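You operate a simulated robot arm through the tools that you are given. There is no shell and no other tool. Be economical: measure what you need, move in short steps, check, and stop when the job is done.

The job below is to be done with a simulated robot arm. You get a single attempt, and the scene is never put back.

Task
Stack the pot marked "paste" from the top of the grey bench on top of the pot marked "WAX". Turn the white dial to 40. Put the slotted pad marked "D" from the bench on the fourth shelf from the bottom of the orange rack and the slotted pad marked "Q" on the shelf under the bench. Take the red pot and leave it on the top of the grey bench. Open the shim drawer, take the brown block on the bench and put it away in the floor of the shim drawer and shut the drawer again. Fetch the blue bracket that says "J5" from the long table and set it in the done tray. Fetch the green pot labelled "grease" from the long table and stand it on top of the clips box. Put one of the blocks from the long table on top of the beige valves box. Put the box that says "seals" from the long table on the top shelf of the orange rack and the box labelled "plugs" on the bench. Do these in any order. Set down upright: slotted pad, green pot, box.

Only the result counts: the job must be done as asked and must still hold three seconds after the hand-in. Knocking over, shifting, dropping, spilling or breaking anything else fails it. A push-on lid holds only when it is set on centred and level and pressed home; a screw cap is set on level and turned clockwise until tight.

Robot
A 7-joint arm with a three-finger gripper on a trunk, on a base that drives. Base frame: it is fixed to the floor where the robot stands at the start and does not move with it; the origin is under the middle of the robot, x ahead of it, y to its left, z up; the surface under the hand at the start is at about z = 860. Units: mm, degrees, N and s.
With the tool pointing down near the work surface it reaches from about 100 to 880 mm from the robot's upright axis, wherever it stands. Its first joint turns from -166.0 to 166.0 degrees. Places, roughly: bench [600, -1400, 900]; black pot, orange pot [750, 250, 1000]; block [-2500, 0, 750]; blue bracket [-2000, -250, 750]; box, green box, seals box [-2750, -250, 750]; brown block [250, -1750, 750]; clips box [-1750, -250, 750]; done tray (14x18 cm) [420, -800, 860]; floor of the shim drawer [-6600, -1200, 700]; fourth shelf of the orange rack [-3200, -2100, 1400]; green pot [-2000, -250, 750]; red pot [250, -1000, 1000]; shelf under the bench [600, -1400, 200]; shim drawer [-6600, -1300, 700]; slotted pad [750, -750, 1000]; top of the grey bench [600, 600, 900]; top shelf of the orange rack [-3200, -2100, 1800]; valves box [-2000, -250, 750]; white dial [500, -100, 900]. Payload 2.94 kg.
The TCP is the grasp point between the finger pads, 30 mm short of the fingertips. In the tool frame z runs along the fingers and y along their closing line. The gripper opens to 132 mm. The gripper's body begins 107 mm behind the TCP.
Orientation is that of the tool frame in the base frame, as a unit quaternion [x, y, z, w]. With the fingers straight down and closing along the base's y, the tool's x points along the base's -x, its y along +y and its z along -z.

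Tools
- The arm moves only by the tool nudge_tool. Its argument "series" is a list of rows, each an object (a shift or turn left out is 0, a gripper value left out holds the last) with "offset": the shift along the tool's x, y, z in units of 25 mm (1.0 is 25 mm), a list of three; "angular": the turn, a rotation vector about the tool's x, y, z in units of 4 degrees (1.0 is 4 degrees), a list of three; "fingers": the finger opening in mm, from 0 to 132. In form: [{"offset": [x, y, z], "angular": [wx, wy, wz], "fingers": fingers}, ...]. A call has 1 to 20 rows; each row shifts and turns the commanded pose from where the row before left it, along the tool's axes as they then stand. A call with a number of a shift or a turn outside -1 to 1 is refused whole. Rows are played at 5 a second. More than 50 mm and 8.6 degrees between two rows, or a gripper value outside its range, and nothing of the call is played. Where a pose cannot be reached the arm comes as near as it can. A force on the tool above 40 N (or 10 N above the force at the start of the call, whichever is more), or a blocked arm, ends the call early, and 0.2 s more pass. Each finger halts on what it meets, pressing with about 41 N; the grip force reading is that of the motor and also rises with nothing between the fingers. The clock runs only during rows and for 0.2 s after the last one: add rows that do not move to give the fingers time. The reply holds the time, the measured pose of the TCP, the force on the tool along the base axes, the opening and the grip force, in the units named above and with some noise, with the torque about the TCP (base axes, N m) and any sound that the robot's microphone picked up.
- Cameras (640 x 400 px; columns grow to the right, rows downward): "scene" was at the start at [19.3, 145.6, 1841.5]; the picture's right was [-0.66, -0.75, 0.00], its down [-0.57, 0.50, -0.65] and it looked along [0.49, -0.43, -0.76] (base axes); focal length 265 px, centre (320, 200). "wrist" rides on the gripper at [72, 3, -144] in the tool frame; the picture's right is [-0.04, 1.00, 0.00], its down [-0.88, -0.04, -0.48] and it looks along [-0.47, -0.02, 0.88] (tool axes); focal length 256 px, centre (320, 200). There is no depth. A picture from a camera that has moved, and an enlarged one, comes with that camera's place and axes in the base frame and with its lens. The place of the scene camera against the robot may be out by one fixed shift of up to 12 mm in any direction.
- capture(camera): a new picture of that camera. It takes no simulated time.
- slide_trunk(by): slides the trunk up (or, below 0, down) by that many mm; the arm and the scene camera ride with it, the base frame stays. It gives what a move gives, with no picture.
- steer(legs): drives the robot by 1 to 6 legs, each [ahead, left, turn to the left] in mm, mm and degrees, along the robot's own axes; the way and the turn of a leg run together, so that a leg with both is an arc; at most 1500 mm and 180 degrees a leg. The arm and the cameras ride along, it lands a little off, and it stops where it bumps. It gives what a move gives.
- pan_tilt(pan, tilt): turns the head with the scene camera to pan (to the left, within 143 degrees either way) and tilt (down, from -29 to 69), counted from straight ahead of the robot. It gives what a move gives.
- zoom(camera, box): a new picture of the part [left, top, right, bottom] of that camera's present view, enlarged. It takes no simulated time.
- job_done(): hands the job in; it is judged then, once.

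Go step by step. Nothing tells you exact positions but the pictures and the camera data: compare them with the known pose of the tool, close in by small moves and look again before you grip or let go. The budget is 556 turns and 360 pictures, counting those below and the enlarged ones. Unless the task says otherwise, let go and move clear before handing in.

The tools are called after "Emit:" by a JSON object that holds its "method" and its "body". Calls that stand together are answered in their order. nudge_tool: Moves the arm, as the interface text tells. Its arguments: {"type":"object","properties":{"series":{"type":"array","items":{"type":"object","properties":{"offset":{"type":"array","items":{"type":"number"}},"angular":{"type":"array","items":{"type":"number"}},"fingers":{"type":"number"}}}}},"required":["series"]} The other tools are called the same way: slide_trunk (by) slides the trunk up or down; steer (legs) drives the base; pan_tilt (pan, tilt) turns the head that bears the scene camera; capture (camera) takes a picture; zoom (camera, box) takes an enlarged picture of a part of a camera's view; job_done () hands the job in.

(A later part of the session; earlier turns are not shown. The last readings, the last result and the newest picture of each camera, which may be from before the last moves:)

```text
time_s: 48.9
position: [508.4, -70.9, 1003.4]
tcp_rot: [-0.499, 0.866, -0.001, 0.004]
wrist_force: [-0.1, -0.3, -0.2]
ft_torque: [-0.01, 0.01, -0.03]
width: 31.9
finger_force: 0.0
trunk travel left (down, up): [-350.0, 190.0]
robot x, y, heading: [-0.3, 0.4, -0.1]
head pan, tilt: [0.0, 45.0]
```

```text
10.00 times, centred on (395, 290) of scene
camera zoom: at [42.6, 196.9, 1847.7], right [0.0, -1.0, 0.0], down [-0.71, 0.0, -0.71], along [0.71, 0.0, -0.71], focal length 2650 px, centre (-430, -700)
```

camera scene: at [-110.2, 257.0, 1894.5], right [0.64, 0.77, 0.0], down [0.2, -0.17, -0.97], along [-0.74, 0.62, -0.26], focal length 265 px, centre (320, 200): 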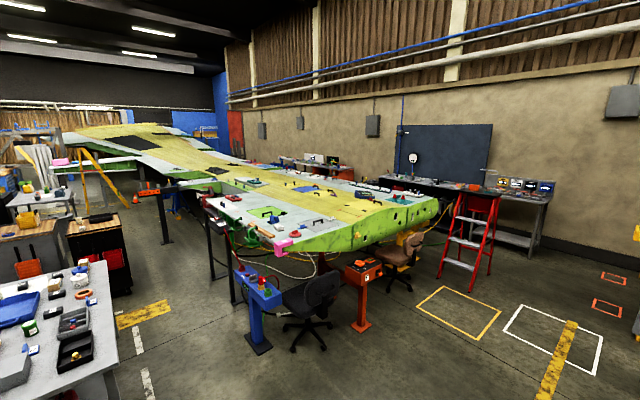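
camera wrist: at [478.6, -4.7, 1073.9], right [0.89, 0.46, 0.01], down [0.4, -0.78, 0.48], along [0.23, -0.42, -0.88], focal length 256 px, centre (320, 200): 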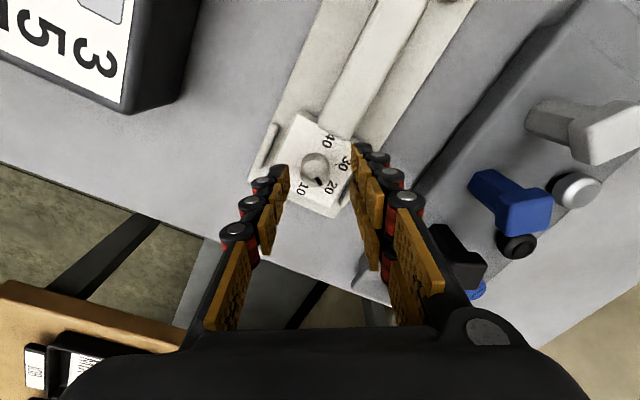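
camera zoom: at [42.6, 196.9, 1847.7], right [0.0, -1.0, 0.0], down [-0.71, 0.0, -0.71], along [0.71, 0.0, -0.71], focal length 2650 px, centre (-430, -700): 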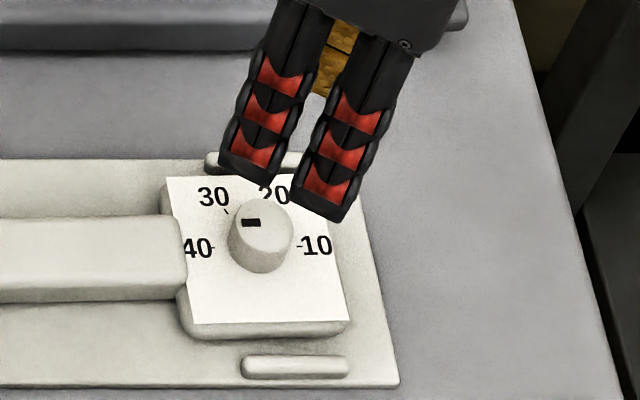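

Emit:
{"method": "zoom", "body": {"camera": "scene", "box": [386, 286, 404, 300]}}

Emit:
{"method": "zoom", "body": {"camera": "wrist", "box": [295, 115, 345, 160]}}

```text
16.00 times, centred on (395, 293) of scene
camera zoom: at [42.6, 196.9, 1847.7], right [0.0, -1.0, 0.0], down [-0.71, 0.0, -0.71], along [0.71, 0.0, -0.71], focal length 4239 px, centre (-880, -1288)
```

zoom: 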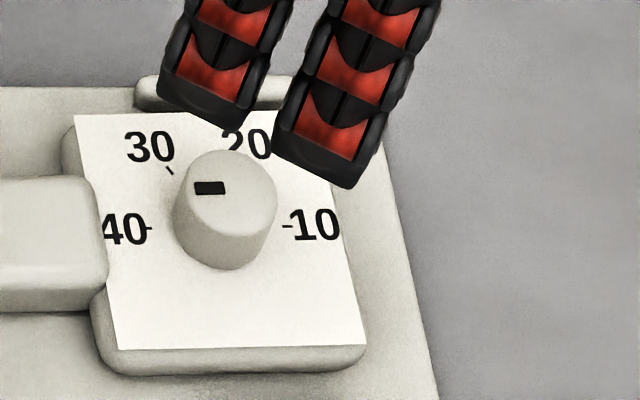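

```text
8.89 times, centred on (320, 138) of wrist
camera zoom: at [469.9, -130.2, 1146.1], right [-0.84, 0.54, -0.01], down [0.47, 0.74, 0.48], along [0.26, 0.4, -0.88], focal length 2276 px, centre (320, 756)
```

zoom: 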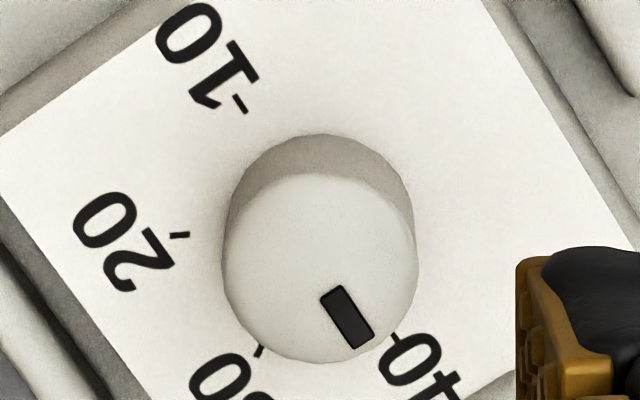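

The dial reads 40. Now I bring the hand back to neutral, tuck it in and drive sideways along the bench.

Emit:
{"method": "nudge_tool", "body": {"series": [{"offset": [0, 0, -1], "angular": [0, 0, 1]}, {"offset": [0, 0, -1], "angular": [0, 0, 1]}, {"offset": [0, 0, -1], "angular": [0, 0, 1]}, {"offset": [0, 0, -1], "angular": [0, 0, 1]}, {"offset": [0, 0, -1], "angular": [0, 0, 1]}, {"offset": [0, 0, -1], "angular": [0, 0, 1]}, {"angular": [0, 0, 1]}, {"angular": [0, 0, 1]}, {"angular": [0, 0, 1]}, {"angular": [0, 0, 1]}, {"angular": [0, 0, 1]}, {"angular": [0, 0, 1]}, {"angular": [0, 0, 1]}, {"angular": [0, 0, 1]}, {"angular": [0, 0, 1]}, {"offset": [1, 0, 0]}, {"offset": [1, 0, 0]}, {"offset": [1, 0, 0]}, {"offset": [1, 0, 0]}, {}]}}

Emit:
{"method": "steer", "body": {"legs": [[0, -950, 0]]}}

Emit:
{"method": "capture", "body": {"camera": "scene"}}

Emit:
{"method": "capture", "body": {"camera": "wrist"}}

```text
time_s: 53.1
position: [407.0, -70.3, 1151.4]
tcp_rot: [0.0, 1.0, 0.001, 0.003]
wrist_force: [0.0, 0.1, 0.1]
ft_torque: [0.0, 0.03, 0.04]
width: 32.2
finger_force: 0.2
trunk travel left (down, up): [-350.0, 190.0]
robot x, y, heading: [1.8, -1.1, -0.0]
head pan, tilt: [0.0, 45.0]
```

```text
time_s: 58.1
position: [403.5, -1027.2, 1151.3]
tcp_rot: [0.001, 1.0, 0.001, 0.003]
wrist_force: [0.1, -0.8, 0.3]
ft_torque: [-0.01, -0.03, -0.02]
width: 31.9
finger_force: 0.0
trunk travel left (down, up): [-350.0, 190.0]
robot x, y, heading: [-5.0, -954.4, -0.2]
head pan, tilt: [0.0, 45.0]
```

```text
318 pictures are left
camera scene: at [40.5, -758.3, 1847.7], right [-0.01, -1.0, 0.0], down [-0.71, 0.0, -0.71], along [0.71, 0.0, -0.71], focal length 265 px, centre (320, 200)
```

scene: 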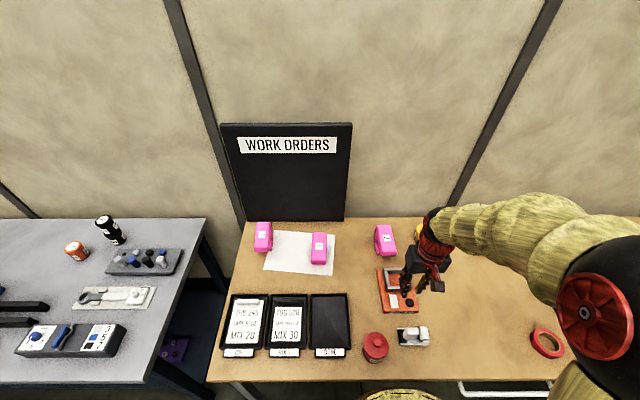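

```text
317 pictures are left
camera wrist: at [331.9, -1022.7, 1294.6], right [0.05, 1.0, 0.0], down [0.88, -0.04, 0.48], along [0.48, -0.02, -0.88], focal length 256 px, centre (320, 200)
```

wrist: 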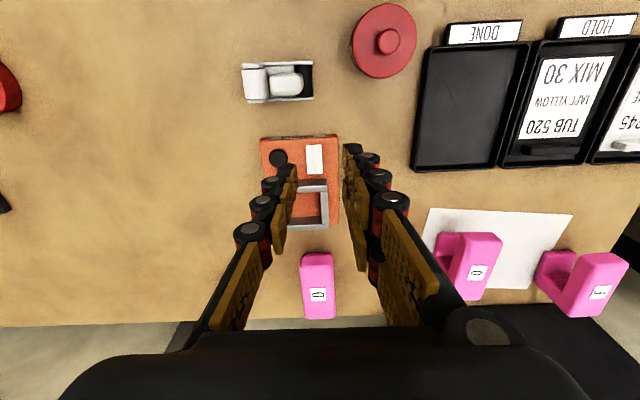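

Emit:
{"method": "zoom", "body": {"camera": "scene", "box": [240, 210, 410, 280]}}

Emit:
{"method": "zoom", "body": {"camera": "wrist", "box": [280, 220, 640, 340]}}

Emit:
{"method": "zoom", "body": {"camera": "scene", "box": [300, 280, 460, 380]}}

```text
3.76 times, centred on (325, 245) of scene
camera zoom: at [40.5, -758.3, 1847.7], right [-0.01, -1.0, 0.0], down [-0.71, 0.0, -0.71], along [0.71, 0.0, -0.71], focal length 998 px, centre (301, 31)
```

zoom: 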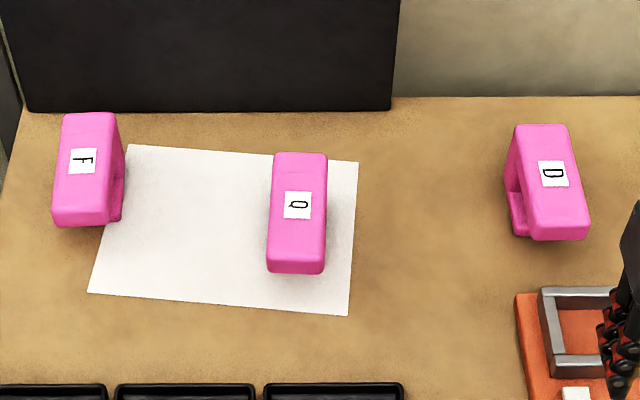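

```text
1.78 times, centred on (460, 280) of wrist
camera zoom: at [331.9, -1022.7, 1294.6], right [0.05, 1.0, 0.0], down [0.88, -0.04, 0.48], along [0.48, -0.02, -0.88], focal length 455 px, centre (71, 58)
```

zoom: 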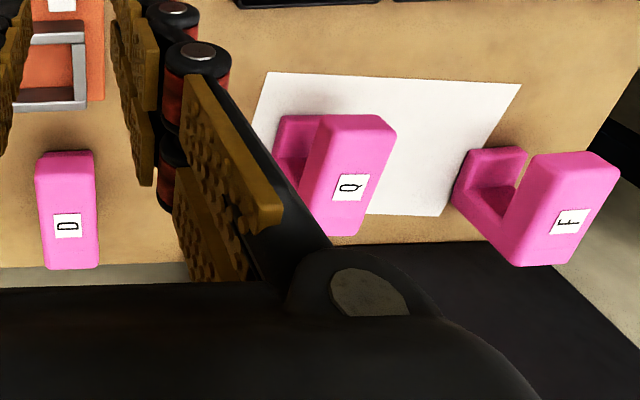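

```text
4.00 times, centred on (380, 330) of scene
camera zoom: at [40.5, -758.3, 1847.7], right [-0.01, -1.0, 0.0], down [-0.71, 0.0, -0.71], along [0.71, 0.0, -0.71], focal length 1060 px, centre (80, -320)
```

zoom: 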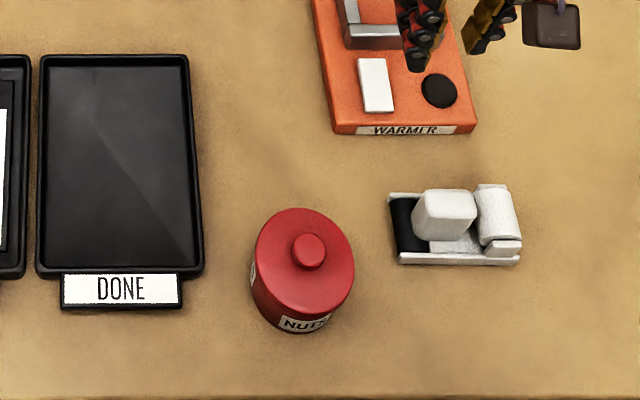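

The red NUTS pot is near (310, −938), the D pad near (703, −1033), Q and F beyond. I move over the red pot.

Emit:
{"method": "nudge_tool", "body": {"series": [{"offset": [0.9, 0.85, 0], "fingers": 110}, {"offset": [0.9, 0.85, 0.5]}, {"offset": [0.9, 0.85, 0.5]}, {"offset": [0.9, 0.85, 0.5]}, {"offset": [0, 0, 0.5]}, {"offset": [0, 0, 0.5]}, {}]}}

Emit:
{"method": "capture", "body": {"camera": "wrist"}}

Emit:
{"method": "zoom", "body": {"camera": "scene", "box": [300, 280, 460, 380]}}

```text
time_s: 59.7
position: [316.3, -942.0, 1087.2]
tcp_rot: [0.003, 1.0, 0.001, 0.004]
wrist_force: [-0.2, -1.1, -0.2]
ft_torque: [0.03, -0.01, 0.0]
width: 110.0
finger_force: 0.0
trunk travel left (down, up): [-350.0, 190.0]
robot x, y, heading: [-5.7, -954.2, -0.3]
head pan, tilt: [0.0, 45.0]
```

```text
313 pictures are left
camera wrist: at [244.0, -936.5, 1230.4], right [0.05, 1.0, 0.0], down [0.88, -0.04, 0.48], along [0.48, -0.02, -0.88], focal length 256 px, centre (320, 200)
```

wrist: 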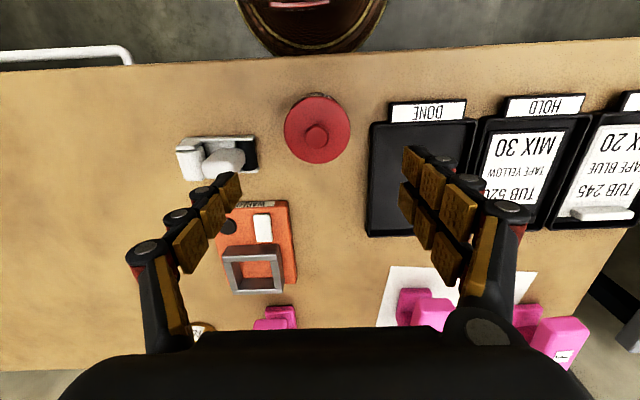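

```text
4.00 times, centred on (380, 330) of scene
camera zoom: at [40.3, -757.7, 1847.7], right [-0.01, -1.0, 0.0], down [-0.71, 0.0, -0.71], along [0.71, 0.0, -0.71], focal length 1060 px, centre (80, -320)
```

zoom: 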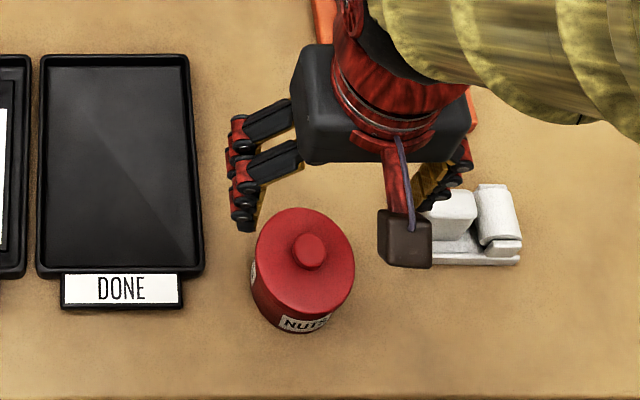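

The pot sits between a tape dispenser and the tray, so I'll grip it along x: rotate the hand 90° first.

Emit:
{"method": "nudge_tool", "body": {"series": [{"angular": [0, 0, 1], "fingers": 100}, {"angular": [0, 0, 1]}, {"angular": [0, 0, 1]}, {"angular": [0, 0, 1]}, {"angular": [0, 0, 1]}, {"angular": [0, 0, 1]}, {"angular": [0, 0, 1]}, {"angular": [0, 0, 1]}, {"angular": [0, 0, 1]}, {"angular": [0, 0, 1]}, {"angular": [0, 0, 1]}, {"angular": [0, 0, 1]}, {"angular": [0, 0, 1]}, {"angular": [0, 0, 1]}, {"angular": [0, 0, 1]}, {"angular": [0, 0, 1]}, {"angular": [0, 0, 1]}, {"angular": [0, 0, 1]}, {"angular": [0, 0, 1]}, {"angular": [0, 0, 1]}]}}

Emit:
{"method": "nudge_tool", "body": {"series": [{"angular": [0, 0, 1]}, {"angular": [0, 0, 1]}, {"angular": [0, 0, 0.5], "offset": [0, 0, 1]}, {"offset": [0, 0, 1]}, {"offset": [0, 0, 1]}, {"offset": [0, 0, 1]}, {}]}}

Emit:
{"method": "capture", "body": {"camera": "wrist"}}

```text
time_s: 63.9
position: [315.4, -941.8, 1088.2]
tcp_rot: [0.645, 0.764, 0.003, 0.002]
wrist_force: [0.1, 0.5, 0.0]
ft_torque: [-0.04, 0.01, 0.01]
width: 100.3
finger_force: 0.1
trunk travel left (down, up): [-350.0, 190.0]
robot x, y, heading: [-3.0, -952.5, -0.3]
head pan, tilt: [0.0, 45.0]
```

```text
time_s: 65.5
position: [315.7, -942.0, 989.1]
tcp_rot: [0.709, 0.705, 0.003, 0.002]
wrist_force: [0.1, 0.4, -0.3]
ft_torque: [0.03, -0.04, 0.04]
width: 100.2
finger_force: 0.1
trunk travel left (down, up): [-350.0, 190.0]
robot x, y, heading: [-0.5, -955.9, -0.5]
head pan, tilt: [0.0, 45.0]
```

```text
311 pictures are left
camera wrist: at [319.4, -868.0, 1132.6], right [1.0, -0.05, 0.01], down [-0.05, -0.88, 0.47], along [-0.02, -0.47, -0.88], focal length 256 px, centre (320, 200)
```

wrist: 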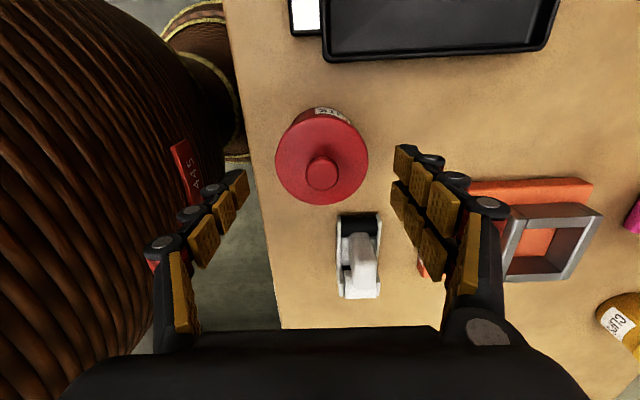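

Emit:
{"method": "nudge_tool", "body": {"series": [{"offset": [0.15, 0, 0.8]}, {"offset": [0, 0, 0.8]}, {"offset": [0, 0, 0.8]}, {"offset": [0, 0, 0.8]}, {"offset": [0, 0, 0.45]}, {}]}}

Emit:
{"method": "capture", "body": {"camera": "wrist"}}

Emit:
{"method": "zoom", "body": {"camera": "scene", "box": [330, 300, 430, 380]}}

```text
time_s: 66.9
position: [316.0, -938.9, 896.8]
tcp_rot: [0.71, 0.704, 0.003, 0.002]
wrist_force: [0.2, 0.0, -0.1]
ft_torque: [-0.01, -0.03, 0.01]
width: 99.9
finger_force: 0.1
trunk travel left (down, up): [-350.0, 190.0]
robot x, y, heading: [-4.0, -956.5, -0.5]
head pan, tilt: [0.0, 45.0]
```

```text
310 pictures are left
camera wrist: at [319.8, -864.4, 1040.8], right [1.0, -0.05, 0.01], down [-0.05, -0.88, 0.47], along [-0.02, -0.47, -0.88], focal length 256 px, centre (320, 200)
```

wrist: 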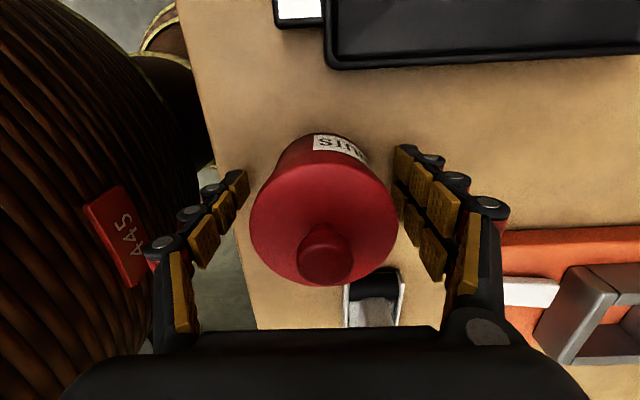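

```text
5.00 times, centred on (380, 340) of scene
camera zoom: at [40.5, -757.7, 1847.7], right [-0.01, -1.0, 0.0], down [-0.71, 0.0, -0.71], along [0.71, 0.0, -0.71], focal length 1325 px, centre (20, -500)
```

zoom: 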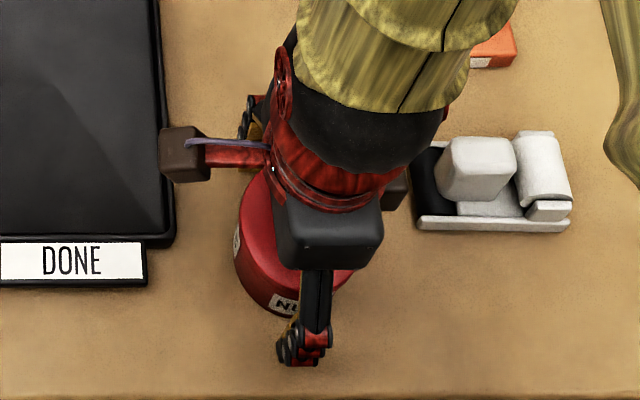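

Emit:
{"method": "nudge_tool", "body": {"series": [{"offset": [0, 0, 0.12]}, {"fingers": 60}, {}, {}, {}, {}]}}

Emit:
{"method": "nudge_tool", "body": {"series": [{"offset": [0, 0, -0.3]}, {"offset": [0, 0, -0.3]}, {}]}}

Emit:
{"method": "capture", "body": {"camera": "wrist"}}

Emit:
{"method": "zoom", "body": {"camera": "scene", "box": [330, 300, 430, 380]}}

```text
time_s: 68.3
position: [316.5, -937.6, 894.5]
tcp_rot: [0.709, 0.706, 0.003, 0.003]
wrist_force: [1.0, 0.5, 11.3]
ft_torque: [-0.06, -0.06, -0.01]
width: 72.9
finger_force: 41.2
trunk travel left (down, up): [-350.0, 190.0]
robot x, y, heading: [-1.9, -955.5, -0.7]
head pan, tilt: [0.0, 45.0]
```

```text
time_s: 69.1
position: [316.5, -938.6, 908.8]
tcp_rot: [0.709, 0.705, 0.003, 0.002]
wrist_force: [1.3, -0.6, -1.8]
ft_torque: [0.0, -0.01, -0.01]
width: 72.1
finger_force: 41.1
trunk travel left (down, up): [-350.0, 190.0]
robot x, y, heading: [-7.8, -956.2, -0.3]
head pan, tilt: [0.0, 45.0]
heard: snap
```

```text
308 pictures are left
camera wrist: at [319.5, -864.5, 1052.9], right [1.0, -0.05, 0.01], down [-0.05, -0.88, 0.47], along [-0.02, -0.47, -0.88], focal length 256 px, centre (320, 200)
```

wrist: 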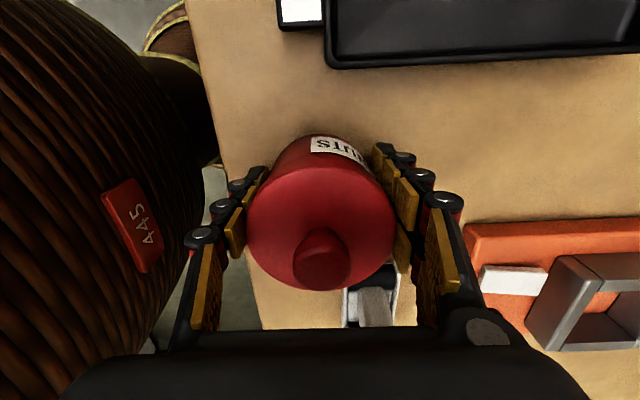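

```text
5.00 times, centred on (380, 340) of scene
camera zoom: at [40.7, -757.7, 1847.7], right [-0.01, -1.0, 0.0], down [-0.71, 0.0, -0.71], along [0.71, 0.0, -0.71], focal length 1325 px, centre (20, -500)
```

zoom: 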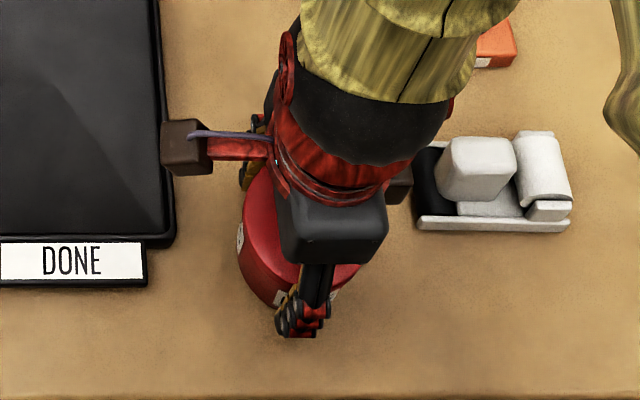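

I heard a snap: the lid probably popped off. I take a closer look.

Emit:
{"method": "zoom", "body": {"camera": "wrist", "box": [220, 110, 440, 300]}}

Emit:
{"method": "zoom", "body": {"camera": "scene", "box": [350, 320, 410, 370]}}

```text
2.11 times, centred on (330, 205) of wrist
camera zoom: at [319.5, -864.5, 1052.9], right [1.0, -0.05, 0.01], down [-0.05, -0.88, 0.47], along [-0.02, -0.47, -0.88], focal length 539 px, centre (299, 190)
```

zoom: 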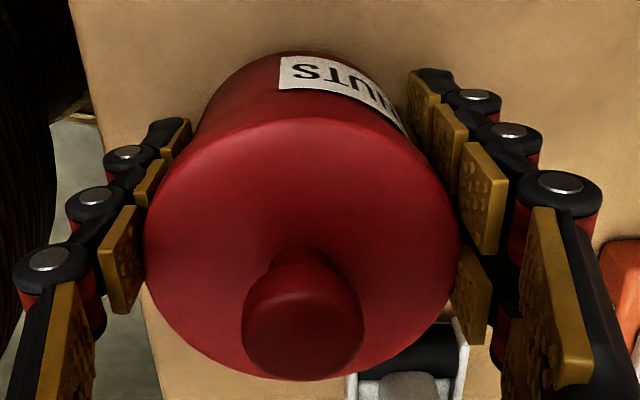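

```text
8.00 times, centred on (380, 345) of scene
camera zoom: at [40.7, -757.7, 1847.7], right [-0.01, -1.0, 0.0], down [-0.71, 0.0, -0.71], along [0.71, 0.0, -0.71], focal length 2120 px, centre (-160, -960)
```

zoom: 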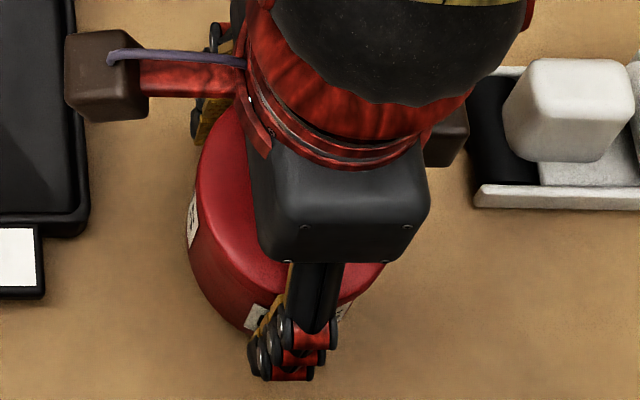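

I lower the lid straight back and press it home.

Emit:
{"method": "nudge_tool", "body": {"series": [{"offset": [0, 0, 0.25]}, {"offset": [0, 0, 0.25]}, {"offset": [0, 0, 0.1]}, {"offset": [0, 0, 0.08]}, {"offset": [0, 0, 0.08]}, {"offset": [0, 0, 0.08]}, {"offset": [0, 0, 0.08]}, {}]}}

Emit:
{"method": "zoom", "body": {"camera": "wrist", "box": [220, 110, 440, 300]}}

```text
time_s: 70.5
position: [317.5, -938.1, 889.9]
tcp_rot: [0.709, 0.705, 0.004, 0.003]
wrist_force: [-4.9, 0.6, 25.0]
ft_torque: [-0.29, 0.45, -0.1]
width: 72.4
finger_force: 40.6
trunk travel left (down, up): [-350.0, 190.0]
robot x, y, heading: [-1.0, -953.0, -0.6]
head pan, tilt: [0.0, 45.0]
stopped in row 7: the force on the tool passed its limit at 45 N (the readings are from after the stop); the commanded pose is now the measured one
```

```text
2.11 times, centred on (330, 205) of wrist
camera zoom: at [320.8, -863.8, 1034.1], right [1.0, -0.05, 0.01], down [-0.05, -0.88, 0.47], along [-0.01, -0.47, -0.88], focal length 539 px, centre (299, 190)
```

zoom: 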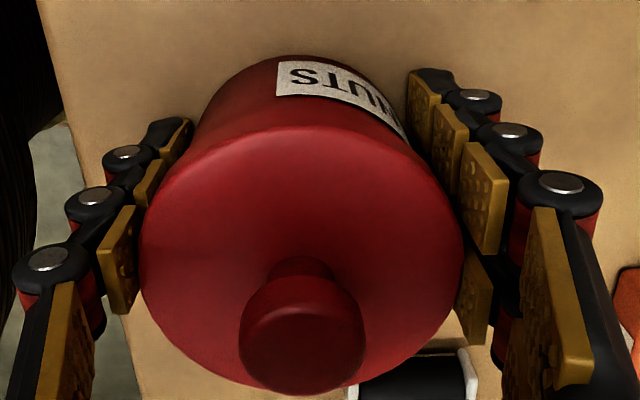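

Emit:
{"method": "nudge_tool", "body": {"series": [{"offset": [0, 0, -0.1]}, {"fingers": 80}, {"fingers": 100}, {}, {"offset": [0, 0, -1]}, {"offset": [0, 0, -1]}, {"offset": [0, 0, -1]}, {"offset": [0, 0, -1]}, {"offset": [0, 0, -1]}, {"offset": [1, 0, 0]}, {"offset": [1, 0, 0]}, {"offset": [1, 0, 0]}, {"offset": [1, 0, 0]}, {}]}}

Emit:
{"method": "zoom", "body": {"camera": "scene", "box": [350, 320, 410, 370]}}

Emit:
{"method": "capture", "body": {"camera": "wrist"}}

```text
time_s: 73.5
position: [317.9, -834.7, 1013.4]
tcp_rot: [0.709, 0.705, 0.005, 0.002]
wrist_force: [0.3, 0.6, 0.0]
ft_torque: [-0.01, -0.02, 0.04]
width: 100.2
finger_force: 0.0
out of reach, approached as far as the arm can: row 8
trunk travel left (down, up): [-350.0, 190.0]
robot x, y, heading: [-0.9, -957.0, -0.7]
head pan, tilt: [0.0, 45.0]
heard: snap
```

```text
8.00 times, centred on (380, 345) of scene
camera zoom: at [40.5, -757.7, 1847.7], right [-0.01, -1.0, 0.0], down [-0.71, 0.0, -0.71], along [0.71, 0.0, -0.71], focal length 2120 px, centre (-160, -960)
```

zoom: 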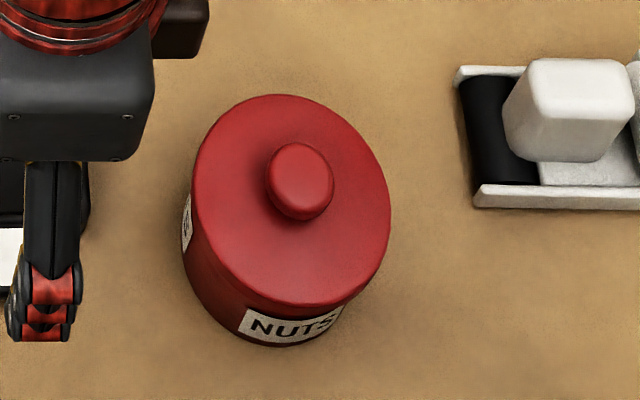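

```text
302 pictures are left
camera wrist: at [320.7, -761.3, 1156.8], right [1.0, -0.05, 0.01], down [-0.05, -0.88, 0.47], along [-0.01, -0.47, -0.88], focal length 256 px, centre (320, 200)
```

wrist: 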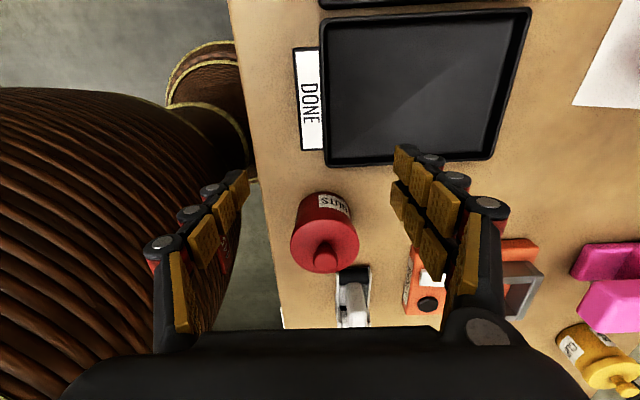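

The lid sits centred but may be loose. I'll press it home from above with closed fingertips on its knob.

Emit:
{"method": "nudge_tool", "body": {"series": [{"offset": [-1, 0, 0], "fingers": 0}, {"offset": [-1, 0, 0]}, {"offset": [-1, 0, 0]}, {"offset": [-1, 0, 0]}, {"offset": [-0.1, 0, 0]}, {}, {}, {}, {}]}}

Emit:
{"method": "capture", "body": {"camera": "wrist"}}

Emit:
{"method": "zoom", "body": {"camera": "scene", "box": [340, 300, 420, 370]}}

```text
time_s: 75.5
position: [317.5, -939.9, 1013.0]
tcp_rot: [0.709, 0.705, 0.005, 0.003]
wrist_force: [-0.3, 0.1, 0.5]
ft_torque: [0.01, 0.02, -0.03]
width: 0.0
finger_force: 28.5
trunk travel left (down, up): [-350.0, 190.0]
robot x, y, heading: [-6.1, -956.4, -0.3]
head pan, tilt: [0.0, 45.0]
```

```text
301 pictures are left
camera wrist: at [320.6, -865.7, 1156.3], right [1.0, -0.05, 0.01], down [-0.05, -0.88, 0.47], along [-0.01, -0.47, -0.88], focal length 256 px, centre (320, 200)
```

wrist: 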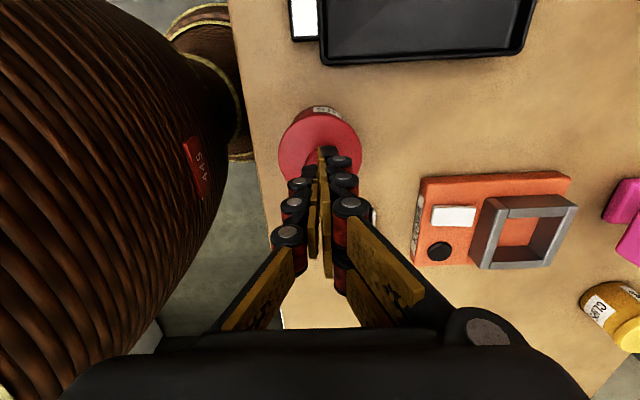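

```text
5.71 times, centred on (380, 335) of scene
camera zoom: at [40.5, -757.7, 1847.7], right [-0.01, -1.0, 0.0], down [-0.71, 0.0, -0.71], along [0.71, 0.0, -0.71], focal length 1514 px, centre (-23, -571)
```

zoom: 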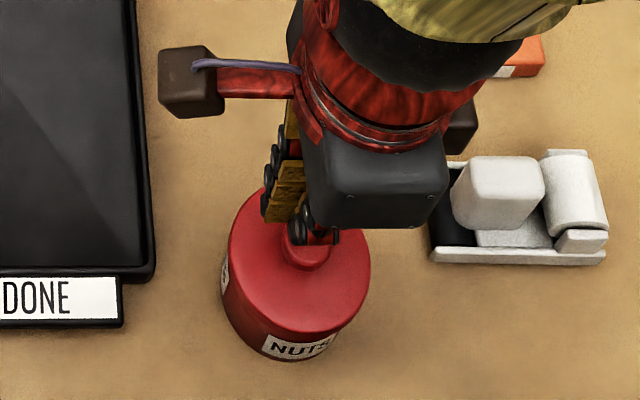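

Emit:
{"method": "nudge_tool", "body": {"series": [{"offset": [0.15, 0, 0.5]}, {"offset": [0, 0, 0.4]}, {"offset": [0, 0, 0.2]}, {"offset": [0, 0, 0.1]}, {"offset": [0, 0, 0.08]}, {"offset": [0, 0, 0.08]}, {"offset": [0, 0, 0.08]}, {"offset": [0, 0, 0.08]}, {"offset": [0, 0, 0.08]}, {"offset": [0, 0, 0.08]}, {"offset": [0, 0, 0.08]}, {"offset": [0, 0, 0.08]}, {"offset": [0, 0, 0.08]}, {"offset": [0, 0, 0.08]}, {"offset": [0, 0, 0.08]}, {"offset": [0, 0, 0.08]}]}}

Emit:
{"method": "zoom", "body": {"camera": "scene", "box": [340, 300, 420, 370]}}

```text
time_s: 76.8
position: [319.3, -934.9, 981.7]
tcp_rot: [0.709, 0.705, 0.006, 0.004]
wrist_force: [-7.3, -4.2, 30.4]
ft_torque: [-0.32, 0.22, -0.01]
width: 6.1
finger_force: 28.9
trunk travel left (down, up): [-350.0, 190.0]
robot x, y, heading: [-3.6, -952.7, -0.3]
head pan, tilt: [0.0, 45.0]
stopped in row 6: the force on the tool passed its limit at 46 N (the readings are from after the stop); the commanded pose is now the measured one
```

```text
5.71 times, centred on (380, 335) of scene
camera zoom: at [38.3, -757.7, 1848.0], right [-0.01, -1.0, 0.0], down [-0.71, 0.0, -0.71], along [0.71, 0.0, -0.71], focal length 1514 px, centre (-23, -571)
```

zoom: 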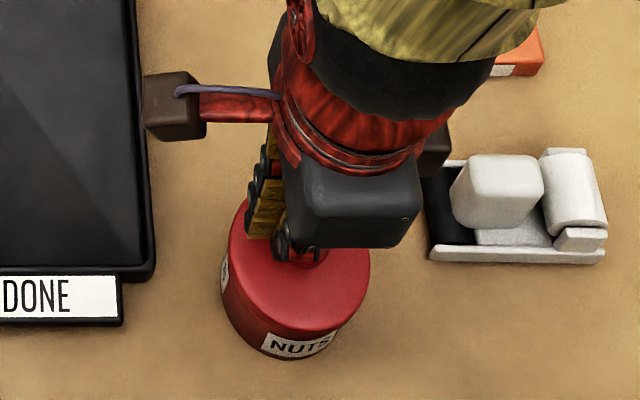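

Emit:
{"method": "nudge_tool", "body": {"series": [{"offset": [0, 0, -0.3], "fingers": 0}, {}, {}, {"offset": [0, 0, 0.2]}, {"offset": [0, 0, 0.08]}, {"offset": [0, 0, 0.08]}, {"offset": [0, 0, 0.08]}, {"offset": [0, 0, 0.08]}, {"offset": [0, 0, 0.08]}, {"offset": [0, 0, 0.08]}, {"offset": [0, 0, 0.08]}, {"offset": [0, 0, 0.08]}]}}

```text
time_s: 78.2
position: [321.3, -935.2, 980.9]
tcp_rot: [0.709, 0.705, 0.007, 0.006]
wrist_force: [-6.6, -2.4, 30.8]
ft_torque: [-0.34, 0.17, -0.02]
width: 5.8
finger_force: 28.5
trunk travel left (down, up): [-350.0, 190.0]
robot x, y, heading: [-4.2, -951.5, -0.3]
head pan, tilt: [0.0, 45.0]
stopped in row 6: the force on the tool passed its limit at 49 N (the readings are from after the stop); the commanded pose is now the measured one
```

Lid pressed. To lift the pot by its body below the lid, I'll use a tilted grip from the front. First raise, un-rotate and back the base up 250 mm.

Emit:
{"method": "nudge_tool", "body": {"series": [{"offset": [0, 0, -1]}, {"offset": [0, 0, -1]}, {"offset": [0, 0, -1]}, {"offset": [0, 0, -1]}, {"offset": [0, 0, -1]}, {"angular": [0, 0, -1]}, {"angular": [0, 0, -1]}, {"angular": [0, 0, -1]}, {"angular": [0, 0, -1]}, {"angular": [0, 0, -1]}, {"angular": [0, 0, -1]}, {"angular": [0, 0, -1]}, {"angular": [0, 0, -1]}, {"angular": [0, 0, -1]}, {"angular": [0, 0, -1]}, {"angular": [0, 0, -1]}, {"angular": [0, 0, -1]}, {"angular": [0, 0, -1]}, {"angular": [0, 0, -1]}, {"angular": [0, 0, -1]}]}}

Emit:
{"method": "nudge_tool", "body": {"series": [{"angular": [0, 0, -1], "fingers": 86}, {"angular": [0, 0, -1]}, {"angular": [0, 0, -1]}, {"angular": [0, 0, -1]}, {"angular": [0, 0, -1]}, {"angular": [0, 0, -1]}, {"angular": [0, 0, -1]}, {"angular": [0, 0, -0.6]}, {}]}}

Emit:
{"method": "steer", "body": {"legs": [[-260, 0, 0]]}}

Emit:
{"method": "nudge_tool", "body": {"series": [{"angular": [0, -1, 0]}, {"angular": [0, -1, 0]}, {"angular": [0, -1, 0]}, {"angular": [0, -1, 0]}, {"angular": [0, -1, 0]}, {"angular": [0, -1, 0]}, {"angular": [0, -1, 0]}, {"angular": [0, -1, 0]}, {"angular": [0, -1, 0]}, {"angular": [0, -1, 0]}, {"angular": [0, -1, 0]}, {"angular": [0, -1, 0]}, {}]}}

Emit:
{"method": "capture", "body": {"camera": "wrist"}}

Emit:
{"method": "capture", "body": {"camera": "scene"}}

```text
time_s: 82.4
position: [318.6, -936.1, 1104.6]
tcp_rot: [0.26, 0.966, 0.004, 0.008]
wrist_force: [-0.5, 0.6, 0.0]
ft_torque: [-0.01, 0.01, 0.0]
width: 0.0
finger_force: 28.3
trunk travel left (down, up): [-350.0, 190.0]
robot x, y, heading: [-1.6, -954.0, -0.5]
head pan, tilt: [0.0, 45.0]
```

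```text
time_s: 84.4
position: [318.4, -934.3, 1104.8]
tcp_rot: [-0.001, 1.0, 0.001, 0.008]
wrist_force: [0.3, 0.5, 0.1]
ft_torque: [-0.01, 0.02, 0.03]
width: 85.7
finger_force: 0.0
trunk travel left (down, up): [-350.0, 190.0]
robot x, y, heading: [-3.5, -952.6, 0.0]
head pan, tilt: [0.0, 45.0]
```

```text
time_s: 86.2
position: [57.2, -934.5, 1105.8]
tcp_rot: [0.0, 1.0, 0.001, 0.009]
wrist_force: [0.0, -0.1, -0.1]
ft_torque: [0.01, -0.05, 0.0]
width: 86.0
finger_force: 0.1
trunk travel left (down, up): [-350.0, 190.0]
robot x, y, heading: [-258.3, -949.7, -0.3]
head pan, tilt: [0.0, 45.0]
```

```text
time_s: 89.2
position: [94.3, -934.2, 1153.9]
tcp_rot: [0.009, 0.907, -0.001, 0.42]
wrist_force: [0.9, -0.1, 0.8]
ft_torque: [0.01, -0.01, 0.01]
width: 86.2
finger_force: 0.0
out of reach, approached as far as the arm can: row 12
trunk travel left (down, up): [-350.0, 190.0]
robot x, y, heading: [-260.3, -953.7, -0.6]
head pan, tilt: [0.0, 45.0]
stopped in row 13: the arm was blocked; the commanded pose is now the measured one
```

```text
298 pictures are left
camera wrist: at [-61.1, -925.9, 1192.7], right [0.04, 1.0, 0.04], down [0.21, -0.05, 0.98], along [0.98, -0.03, -0.21], focal length 256 px, centre (320, 200)
```

wrist: 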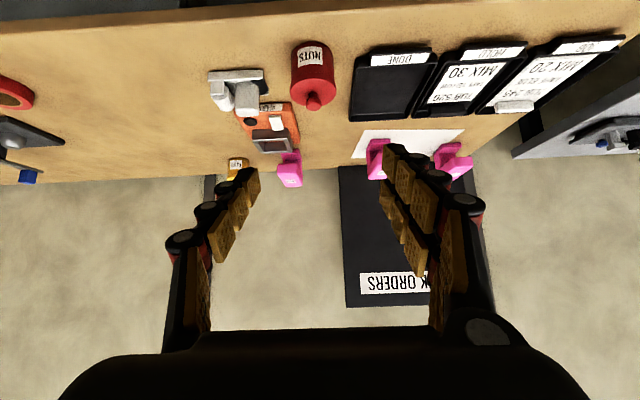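

```text
297 pictures are left
camera scene: at [-219.4, -755.8, 1847.7], right [-0.01, -1.0, 0.0], down [-0.71, 0.01, -0.71], along [0.71, -0.01, -0.71], focal length 265 px, centre (320, 200)
```

scene: 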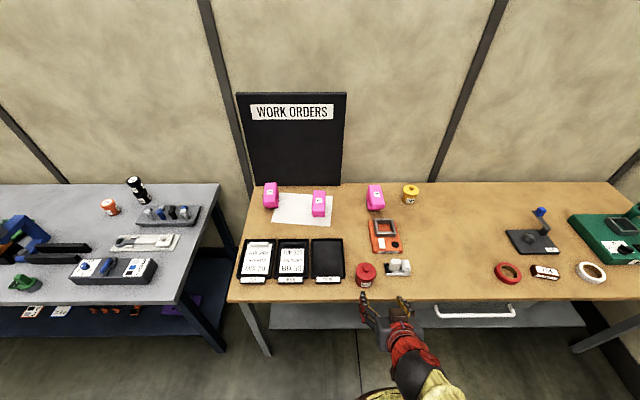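

The tilted pose works. I approach the pot along the tool axis, stopping short to look.

Emit:
{"method": "nudge_tool", "body": {"series": [{"offset": [0.57, 0, 1]}, {"offset": [0.57, 0, 1]}, {"offset": [0.57, 0, 1]}, {"offset": [0.57, 0, 1]}, {"offset": [0, 0, 1]}, {"offset": [0, 0, 1]}, {"offset": [0, 0, 1]}, {"offset": [0, 0, 1]}, {"offset": [0, 0, 0.6]}, {}]}}

Emit:
{"method": "capture", "body": {"camera": "wrist"}}

Emit:
{"method": "zoom", "body": {"camera": "scene", "box": [320, 220, 440, 320]}}

```text
time_s: 91.5
position: [222.6, -914.9, 992.8]
tcp_rot: [0.006, 0.909, -0.008, 0.417]
wrist_force: [0.2, 0.4, -0.6]
ft_torque: [0.01, 0.0, -0.02]
width: 86.3
finger_force: 0.0
out of reach, approached as far as the arm can: row 5, 6, 7, 8, 9
trunk travel left (down, up): [-350.0, 190.0]
robot x, y, heading: [-261.1, -950.3, -0.5]
head pan, tilt: [0.0, 45.0]
```

```text
296 pictures are left
camera wrist: at [68.1, -907.8, 1032.9], right [0.05, 1.0, 0.02], down [0.21, -0.03, 0.98], along [0.98, -0.04, -0.21], focal length 256 px, centre (320, 200)
```

wrist: 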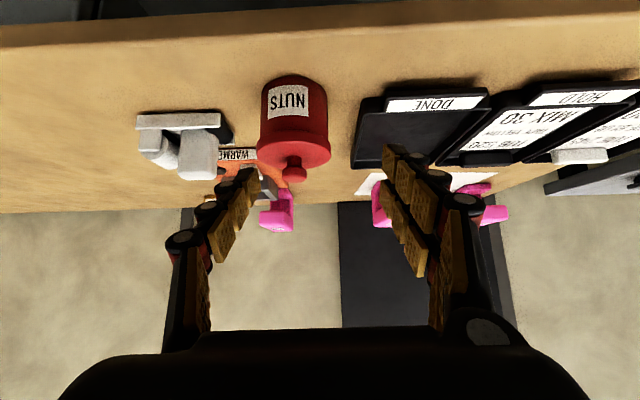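

```text
4.00 times, centred on (380, 270) of scene
camera zoom: at [-219.5, -755.8, 1847.7], right [-0.01, -1.0, 0.0], down [-0.71, 0.01, -0.71], along [0.71, -0.01, -0.71], focal length 1060 px, centre (80, -80)
```

zoom: 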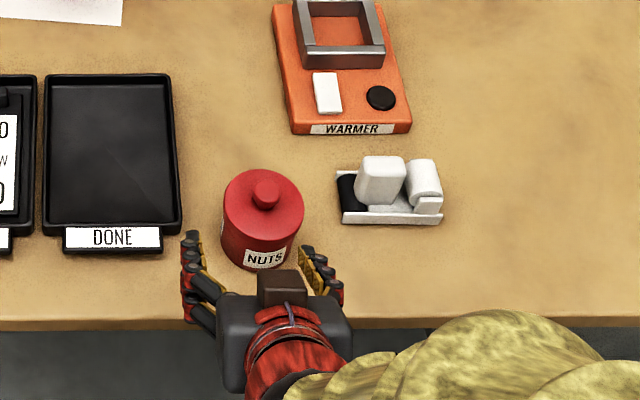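

The arm is limited in this posture; I lower the trunk to make the forward-tilted pose easier.

Emit:
{"method": "slide_trunk", "body": {"by": -85}}

Emit:
{"method": "nudge_tool", "body": {"series": [{"offset": [0, -0.42, 0]}, {"offset": [0, -0.42, 0]}, {}]}}

Emit:
{"method": "capture", "body": {"camera": "wrist"}}

Emit:
{"method": "zoom", "body": {"camera": "scene", "box": [320, 220, 440, 320]}}

```text
time_s: 92.7
position: [223.2, -915.7, 909.2]
tcp_rot: [0.006, 0.909, -0.008, 0.417]
wrist_force: [-0.8, -0.1, 0.3]
ft_torque: [0.0, 0.0, 0.03]
width: 86.2
finger_force: 0.0
trunk travel left (down, up): [-265.0, 275.0]
robot x, y, heading: [-261.5, -951.8, -0.4]
head pan, tilt: [0.0, 45.0]
```

```text
time_s: 93.5
position: [222.6, -914.8, 909.0]
tcp_rot: [0.007, 0.909, -0.009, 0.417]
wrist_force: [-0.4, -0.5, 0.1]
ft_torque: [-0.03, -0.01, 0.0]
width: 86.1
finger_force: 0.0
out of reach, approached as far as the arm can: row 1, 2
trunk travel left (down, up): [-265.0, 275.0]
robot x, y, heading: [-265.2, -953.7, -0.6]
head pan, tilt: [0.0, 45.0]
```

```text
294 pictures are left
camera wrist: at [68.1, -907.8, 948.0], right [0.05, 1.0, 0.02], down [0.21, -0.03, 0.98], along [0.98, -0.04, -0.21], focal length 256 px, centre (320, 200)
```

wrist: 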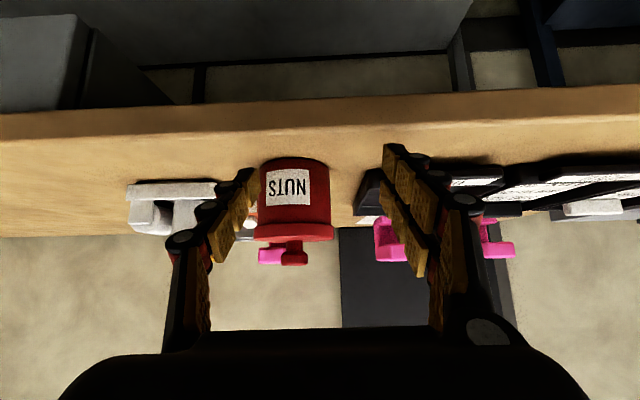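

```text
4.00 times, centred on (380, 270) of scene
camera zoom: at [-219.3, -755.8, 1762.7], right [-0.01, -1.0, 0.0], down [-0.71, 0.01, -0.71], along [0.71, -0.01, -0.71], focal length 1060 px, centre (80, -80)
```

zoom: 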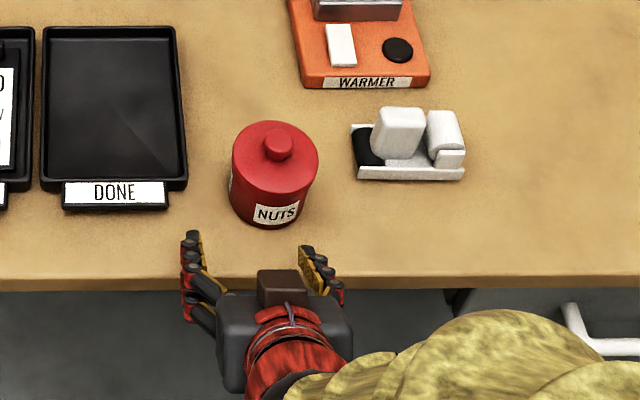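

The pot is at about (317, −943). The arm pose is good, so I use the base: shift right 28 mm, lower the trunk 18 mm, and look.

Emit:
{"method": "steer", "body": {"legs": [[0, -28, 0]]}}

Emit:
{"method": "slide_trunk", "body": {"by": -18}}

Emit:
{"method": "capture", "body": {"camera": "wrist"}}

```text
time_s: 94.3
position: [223.8, -942.6, 910.4]
tcp_rot: [0.006, 0.909, -0.008, 0.417]
wrist_force: [-0.5, -1.6, 0.2]
ft_torque: [0.0, 0.02, 0.02]
width: 85.9
finger_force: 0.0
trunk travel left (down, up): [-265.0, 275.0]
robot x, y, heading: [-262.9, -978.0, -0.5]
head pan, tilt: [0.0, 45.0]
```

```text
time_s: 94.9
position: [223.1, -942.8, 890.3]
tcp_rot: [0.006, 0.909, -0.008, 0.417]
wrist_force: [0.3, -0.3, 0.6]
ft_torque: [0.01, -0.01, 0.04]
width: 86.0
finger_force: 0.1
trunk travel left (down, up): [-247.0, 293.0]
robot x, y, heading: [-262.7, -981.1, -0.4]
head pan, tilt: [0.0, 45.0]
```

```text
292 pictures are left
camera wrist: at [67.8, -934.8, 930.0], right [0.05, 1.0, 0.02], down [0.21, -0.03, 0.98], along [0.98, -0.04, -0.21], focal length 256 px, centre (320, 200)
```

wrist: 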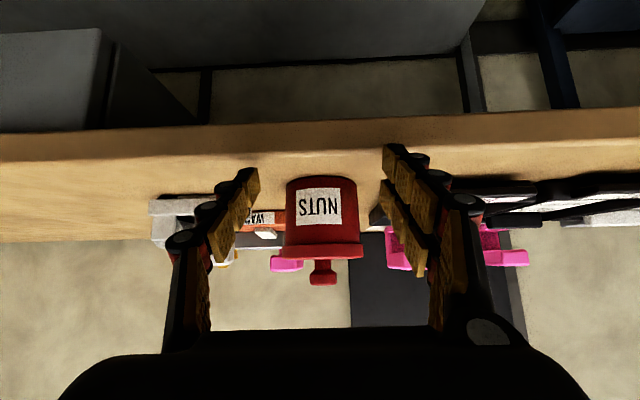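

On axis. I drive forward 94 mm so the fingers straddle the pot.

Emit:
{"method": "steer", "body": {"legs": [[60, -1, 0]]}}

Emit:
{"method": "capture", "body": {"camera": "wrist"}}

Emit:
{"method": "zoom", "body": {"camera": "scene", "box": [320, 220, 440, 320]}}

```text
time_s: 95.7
position: [236.4, -941.0, 889.0]
tcp_rot: [0.003, 0.91, -0.008, 0.414]
wrist_force: [-8.9, 6.6, 9.4]
ft_torque: [0.69, 0.21, 0.42]
width: 95.1
finger_force: 6.2
trunk travel left (down, up): [-247.0, 293.0]
robot x, y, heading: [-243.1, -980.7, -0.6]
head pan, tilt: [0.0, 45.0]
stopped in leg 1: the force on the tool passed its limit at 47 N (the readings are from after the stop); the commanded pose is now the measured one
```

```text
291 pictures are left
camera wrist: at [81.6, -934.1, 929.3], right [0.04, 1.0, 0.02], down [0.22, -0.03, 0.98], along [0.97, -0.03, -0.22], focal length 256 px, centre (320, 200)
```

wrist: 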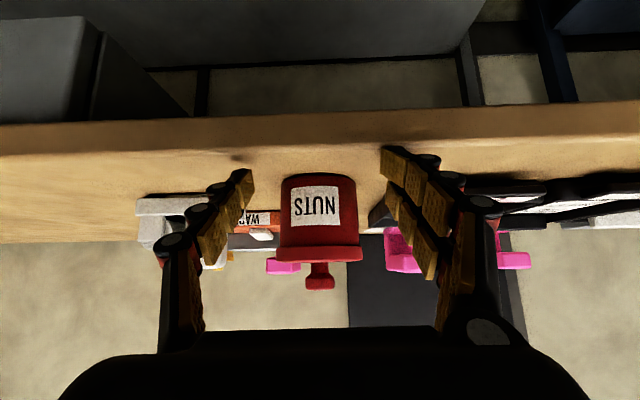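

```text
4.00 times, centred on (380, 270) of scene
camera zoom: at [-204.0, -782.7, 1744.7], right [-0.01, -1.0, 0.0], down [-0.71, 0.01, -0.71], along [0.71, -0.01, -0.71], focal length 1060 px, centre (80, -80)
```

zoom: 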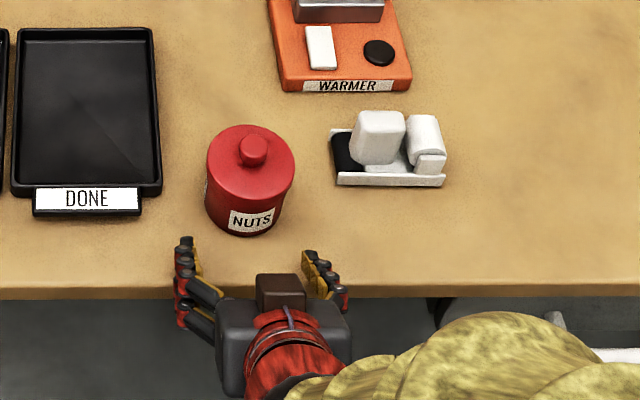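

A fingertip touched the bench. I raise 10 mm and retry.

Emit:
{"method": "slide_trunk", "body": {"by": 10}}

Emit:
{"method": "nudge_tool", "body": {"series": [{"fingers": 86}, {}]}}

Emit:
{"method": "zoom", "body": {"camera": "scene", "box": [340, 250, 420, 310]}}

```text
time_s: 96.3
position: [237.0, -942.4, 898.4]
tcp_rot: [0.003, 0.911, -0.007, 0.413]
wrist_force: [1.3, -0.2, 0.4]
ft_torque: [-0.02, 0.0, 0.02]
width: 86.3
finger_force: 0.1
trunk travel left (down, up): [-257.0, 283.0]
robot x, y, heading: [-249.1, -977.8, -0.4]
head pan, tilt: [0.0, 45.0]
```

```text
time_s: 96.9
position: [238.9, -942.8, 899.3]
tcp_rot: [0.003, 0.911, -0.008, 0.413]
wrist_force: [-0.1, 0.6, -1.0]
ft_torque: [-0.04, 0.0, 0.02]
width: 86.1
finger_force: 0.1
trunk travel left (down, up): [-257.0, 283.0]
robot x, y, heading: [-245.3, -975.5, -0.5]
head pan, tilt: [0.0, 45.0]
```

```text
6.67 times, centred on (380, 280) of scene
camera zoom: at [-202.0, -783.2, 1754.7], right [-0.01, -1.0, 0.0], down [-0.71, 0.01, -0.71], along [0.71, -0.01, -0.71], focal length 1766 px, centre (-80, -333)
```

zoom: 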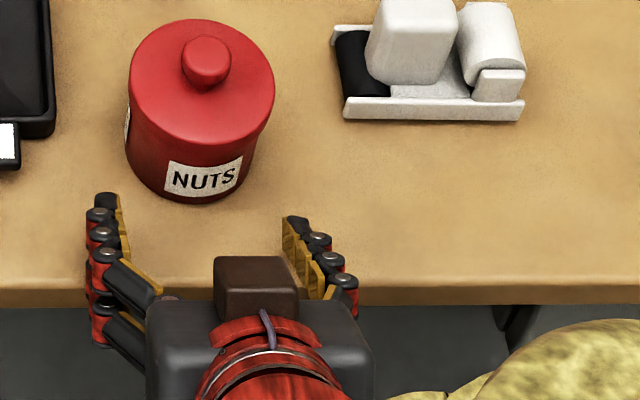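

Emit:
{"method": "steer", "body": {"legs": [[40, -1, 0]]}}

Emit:
{"method": "capture", "body": {"camera": "wrist"}}

Emit:
{"method": "zoom", "body": {"camera": "scene", "box": [340, 250, 420, 310]}}

```text
time_s: 97.8
position: [278.5, -943.7, 899.5]
tcp_rot: [0.003, 0.911, -0.007, 0.413]
wrist_force: [0.5, -0.4, -0.1]
ft_torque: [-0.01, 0.01, -0.01]
width: 86.2
finger_force: 0.1
trunk travel left (down, up): [-257.0, 283.0]
robot x, y, heading: [-204.0, -983.4, -0.4]
head pan, tilt: [0.0, 45.0]
```

```text
288 pictures are left
camera wrist: at [124.0, -936.2, 938.6], right [0.04, 1.0, 0.02], down [0.22, -0.03, 0.97], along [0.97, -0.03, -0.22], focal length 256 px, centre (320, 200)
```

wrist: 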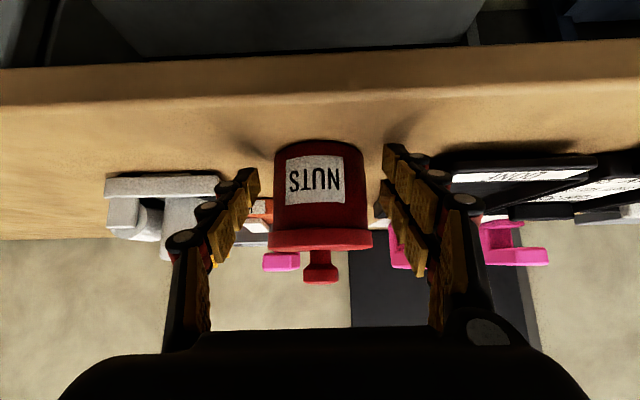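

```text
6.67 times, centred on (380, 280) of scene
camera zoom: at [-160.4, -784.5, 1754.7], right [-0.01, -1.0, 0.0], down [-0.71, 0.01, -0.71], along [0.71, -0.01, -0.71], focal length 1766 px, centre (-80, -333)
```

zoom: 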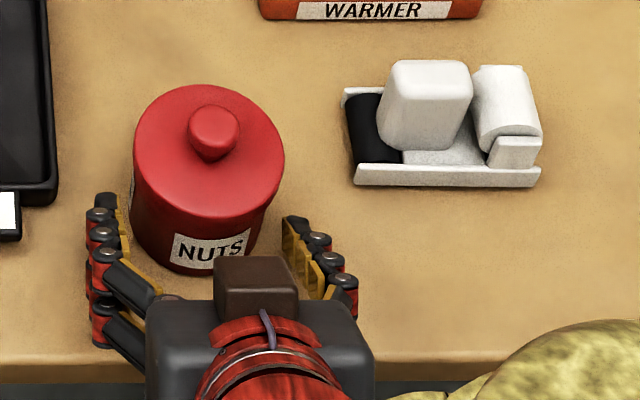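

Emit:
{"method": "steer", "body": {"legs": [[37, -1, 0]]}}

Emit:
{"method": "capture", "body": {"camera": "wrist"}}

```text
time_s: 98.7
position: [317.0, -943.4, 898.3]
tcp_rot: [0.003, 0.91, -0.007, 0.414]
wrist_force: [0.5, -0.7, -0.3]
ft_torque: [0.01, -0.01, 0.01]
width: 85.9
finger_force: 0.0
trunk travel left (down, up): [-257.0, 283.0]
robot x, y, heading: [-168.5, -979.6, -0.6]
head pan, tilt: [0.0, 45.0]
```

```text
286 pictures are left
camera wrist: at [160.8, -937.6, 938.6], right [0.04, 1.0, 0.02], down [0.22, -0.03, 0.97], along [0.97, -0.04, -0.22], focal length 256 px, centre (320, 200)
```

wrist: 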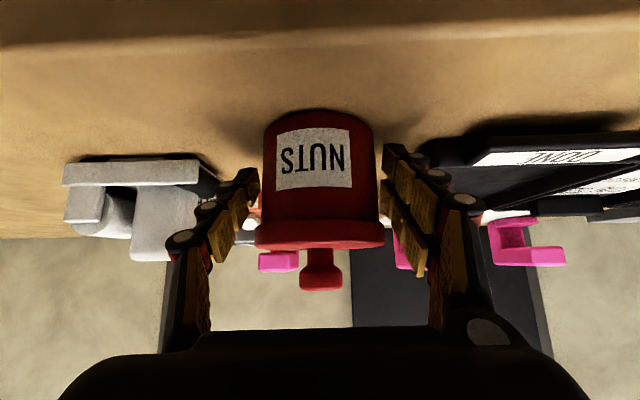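

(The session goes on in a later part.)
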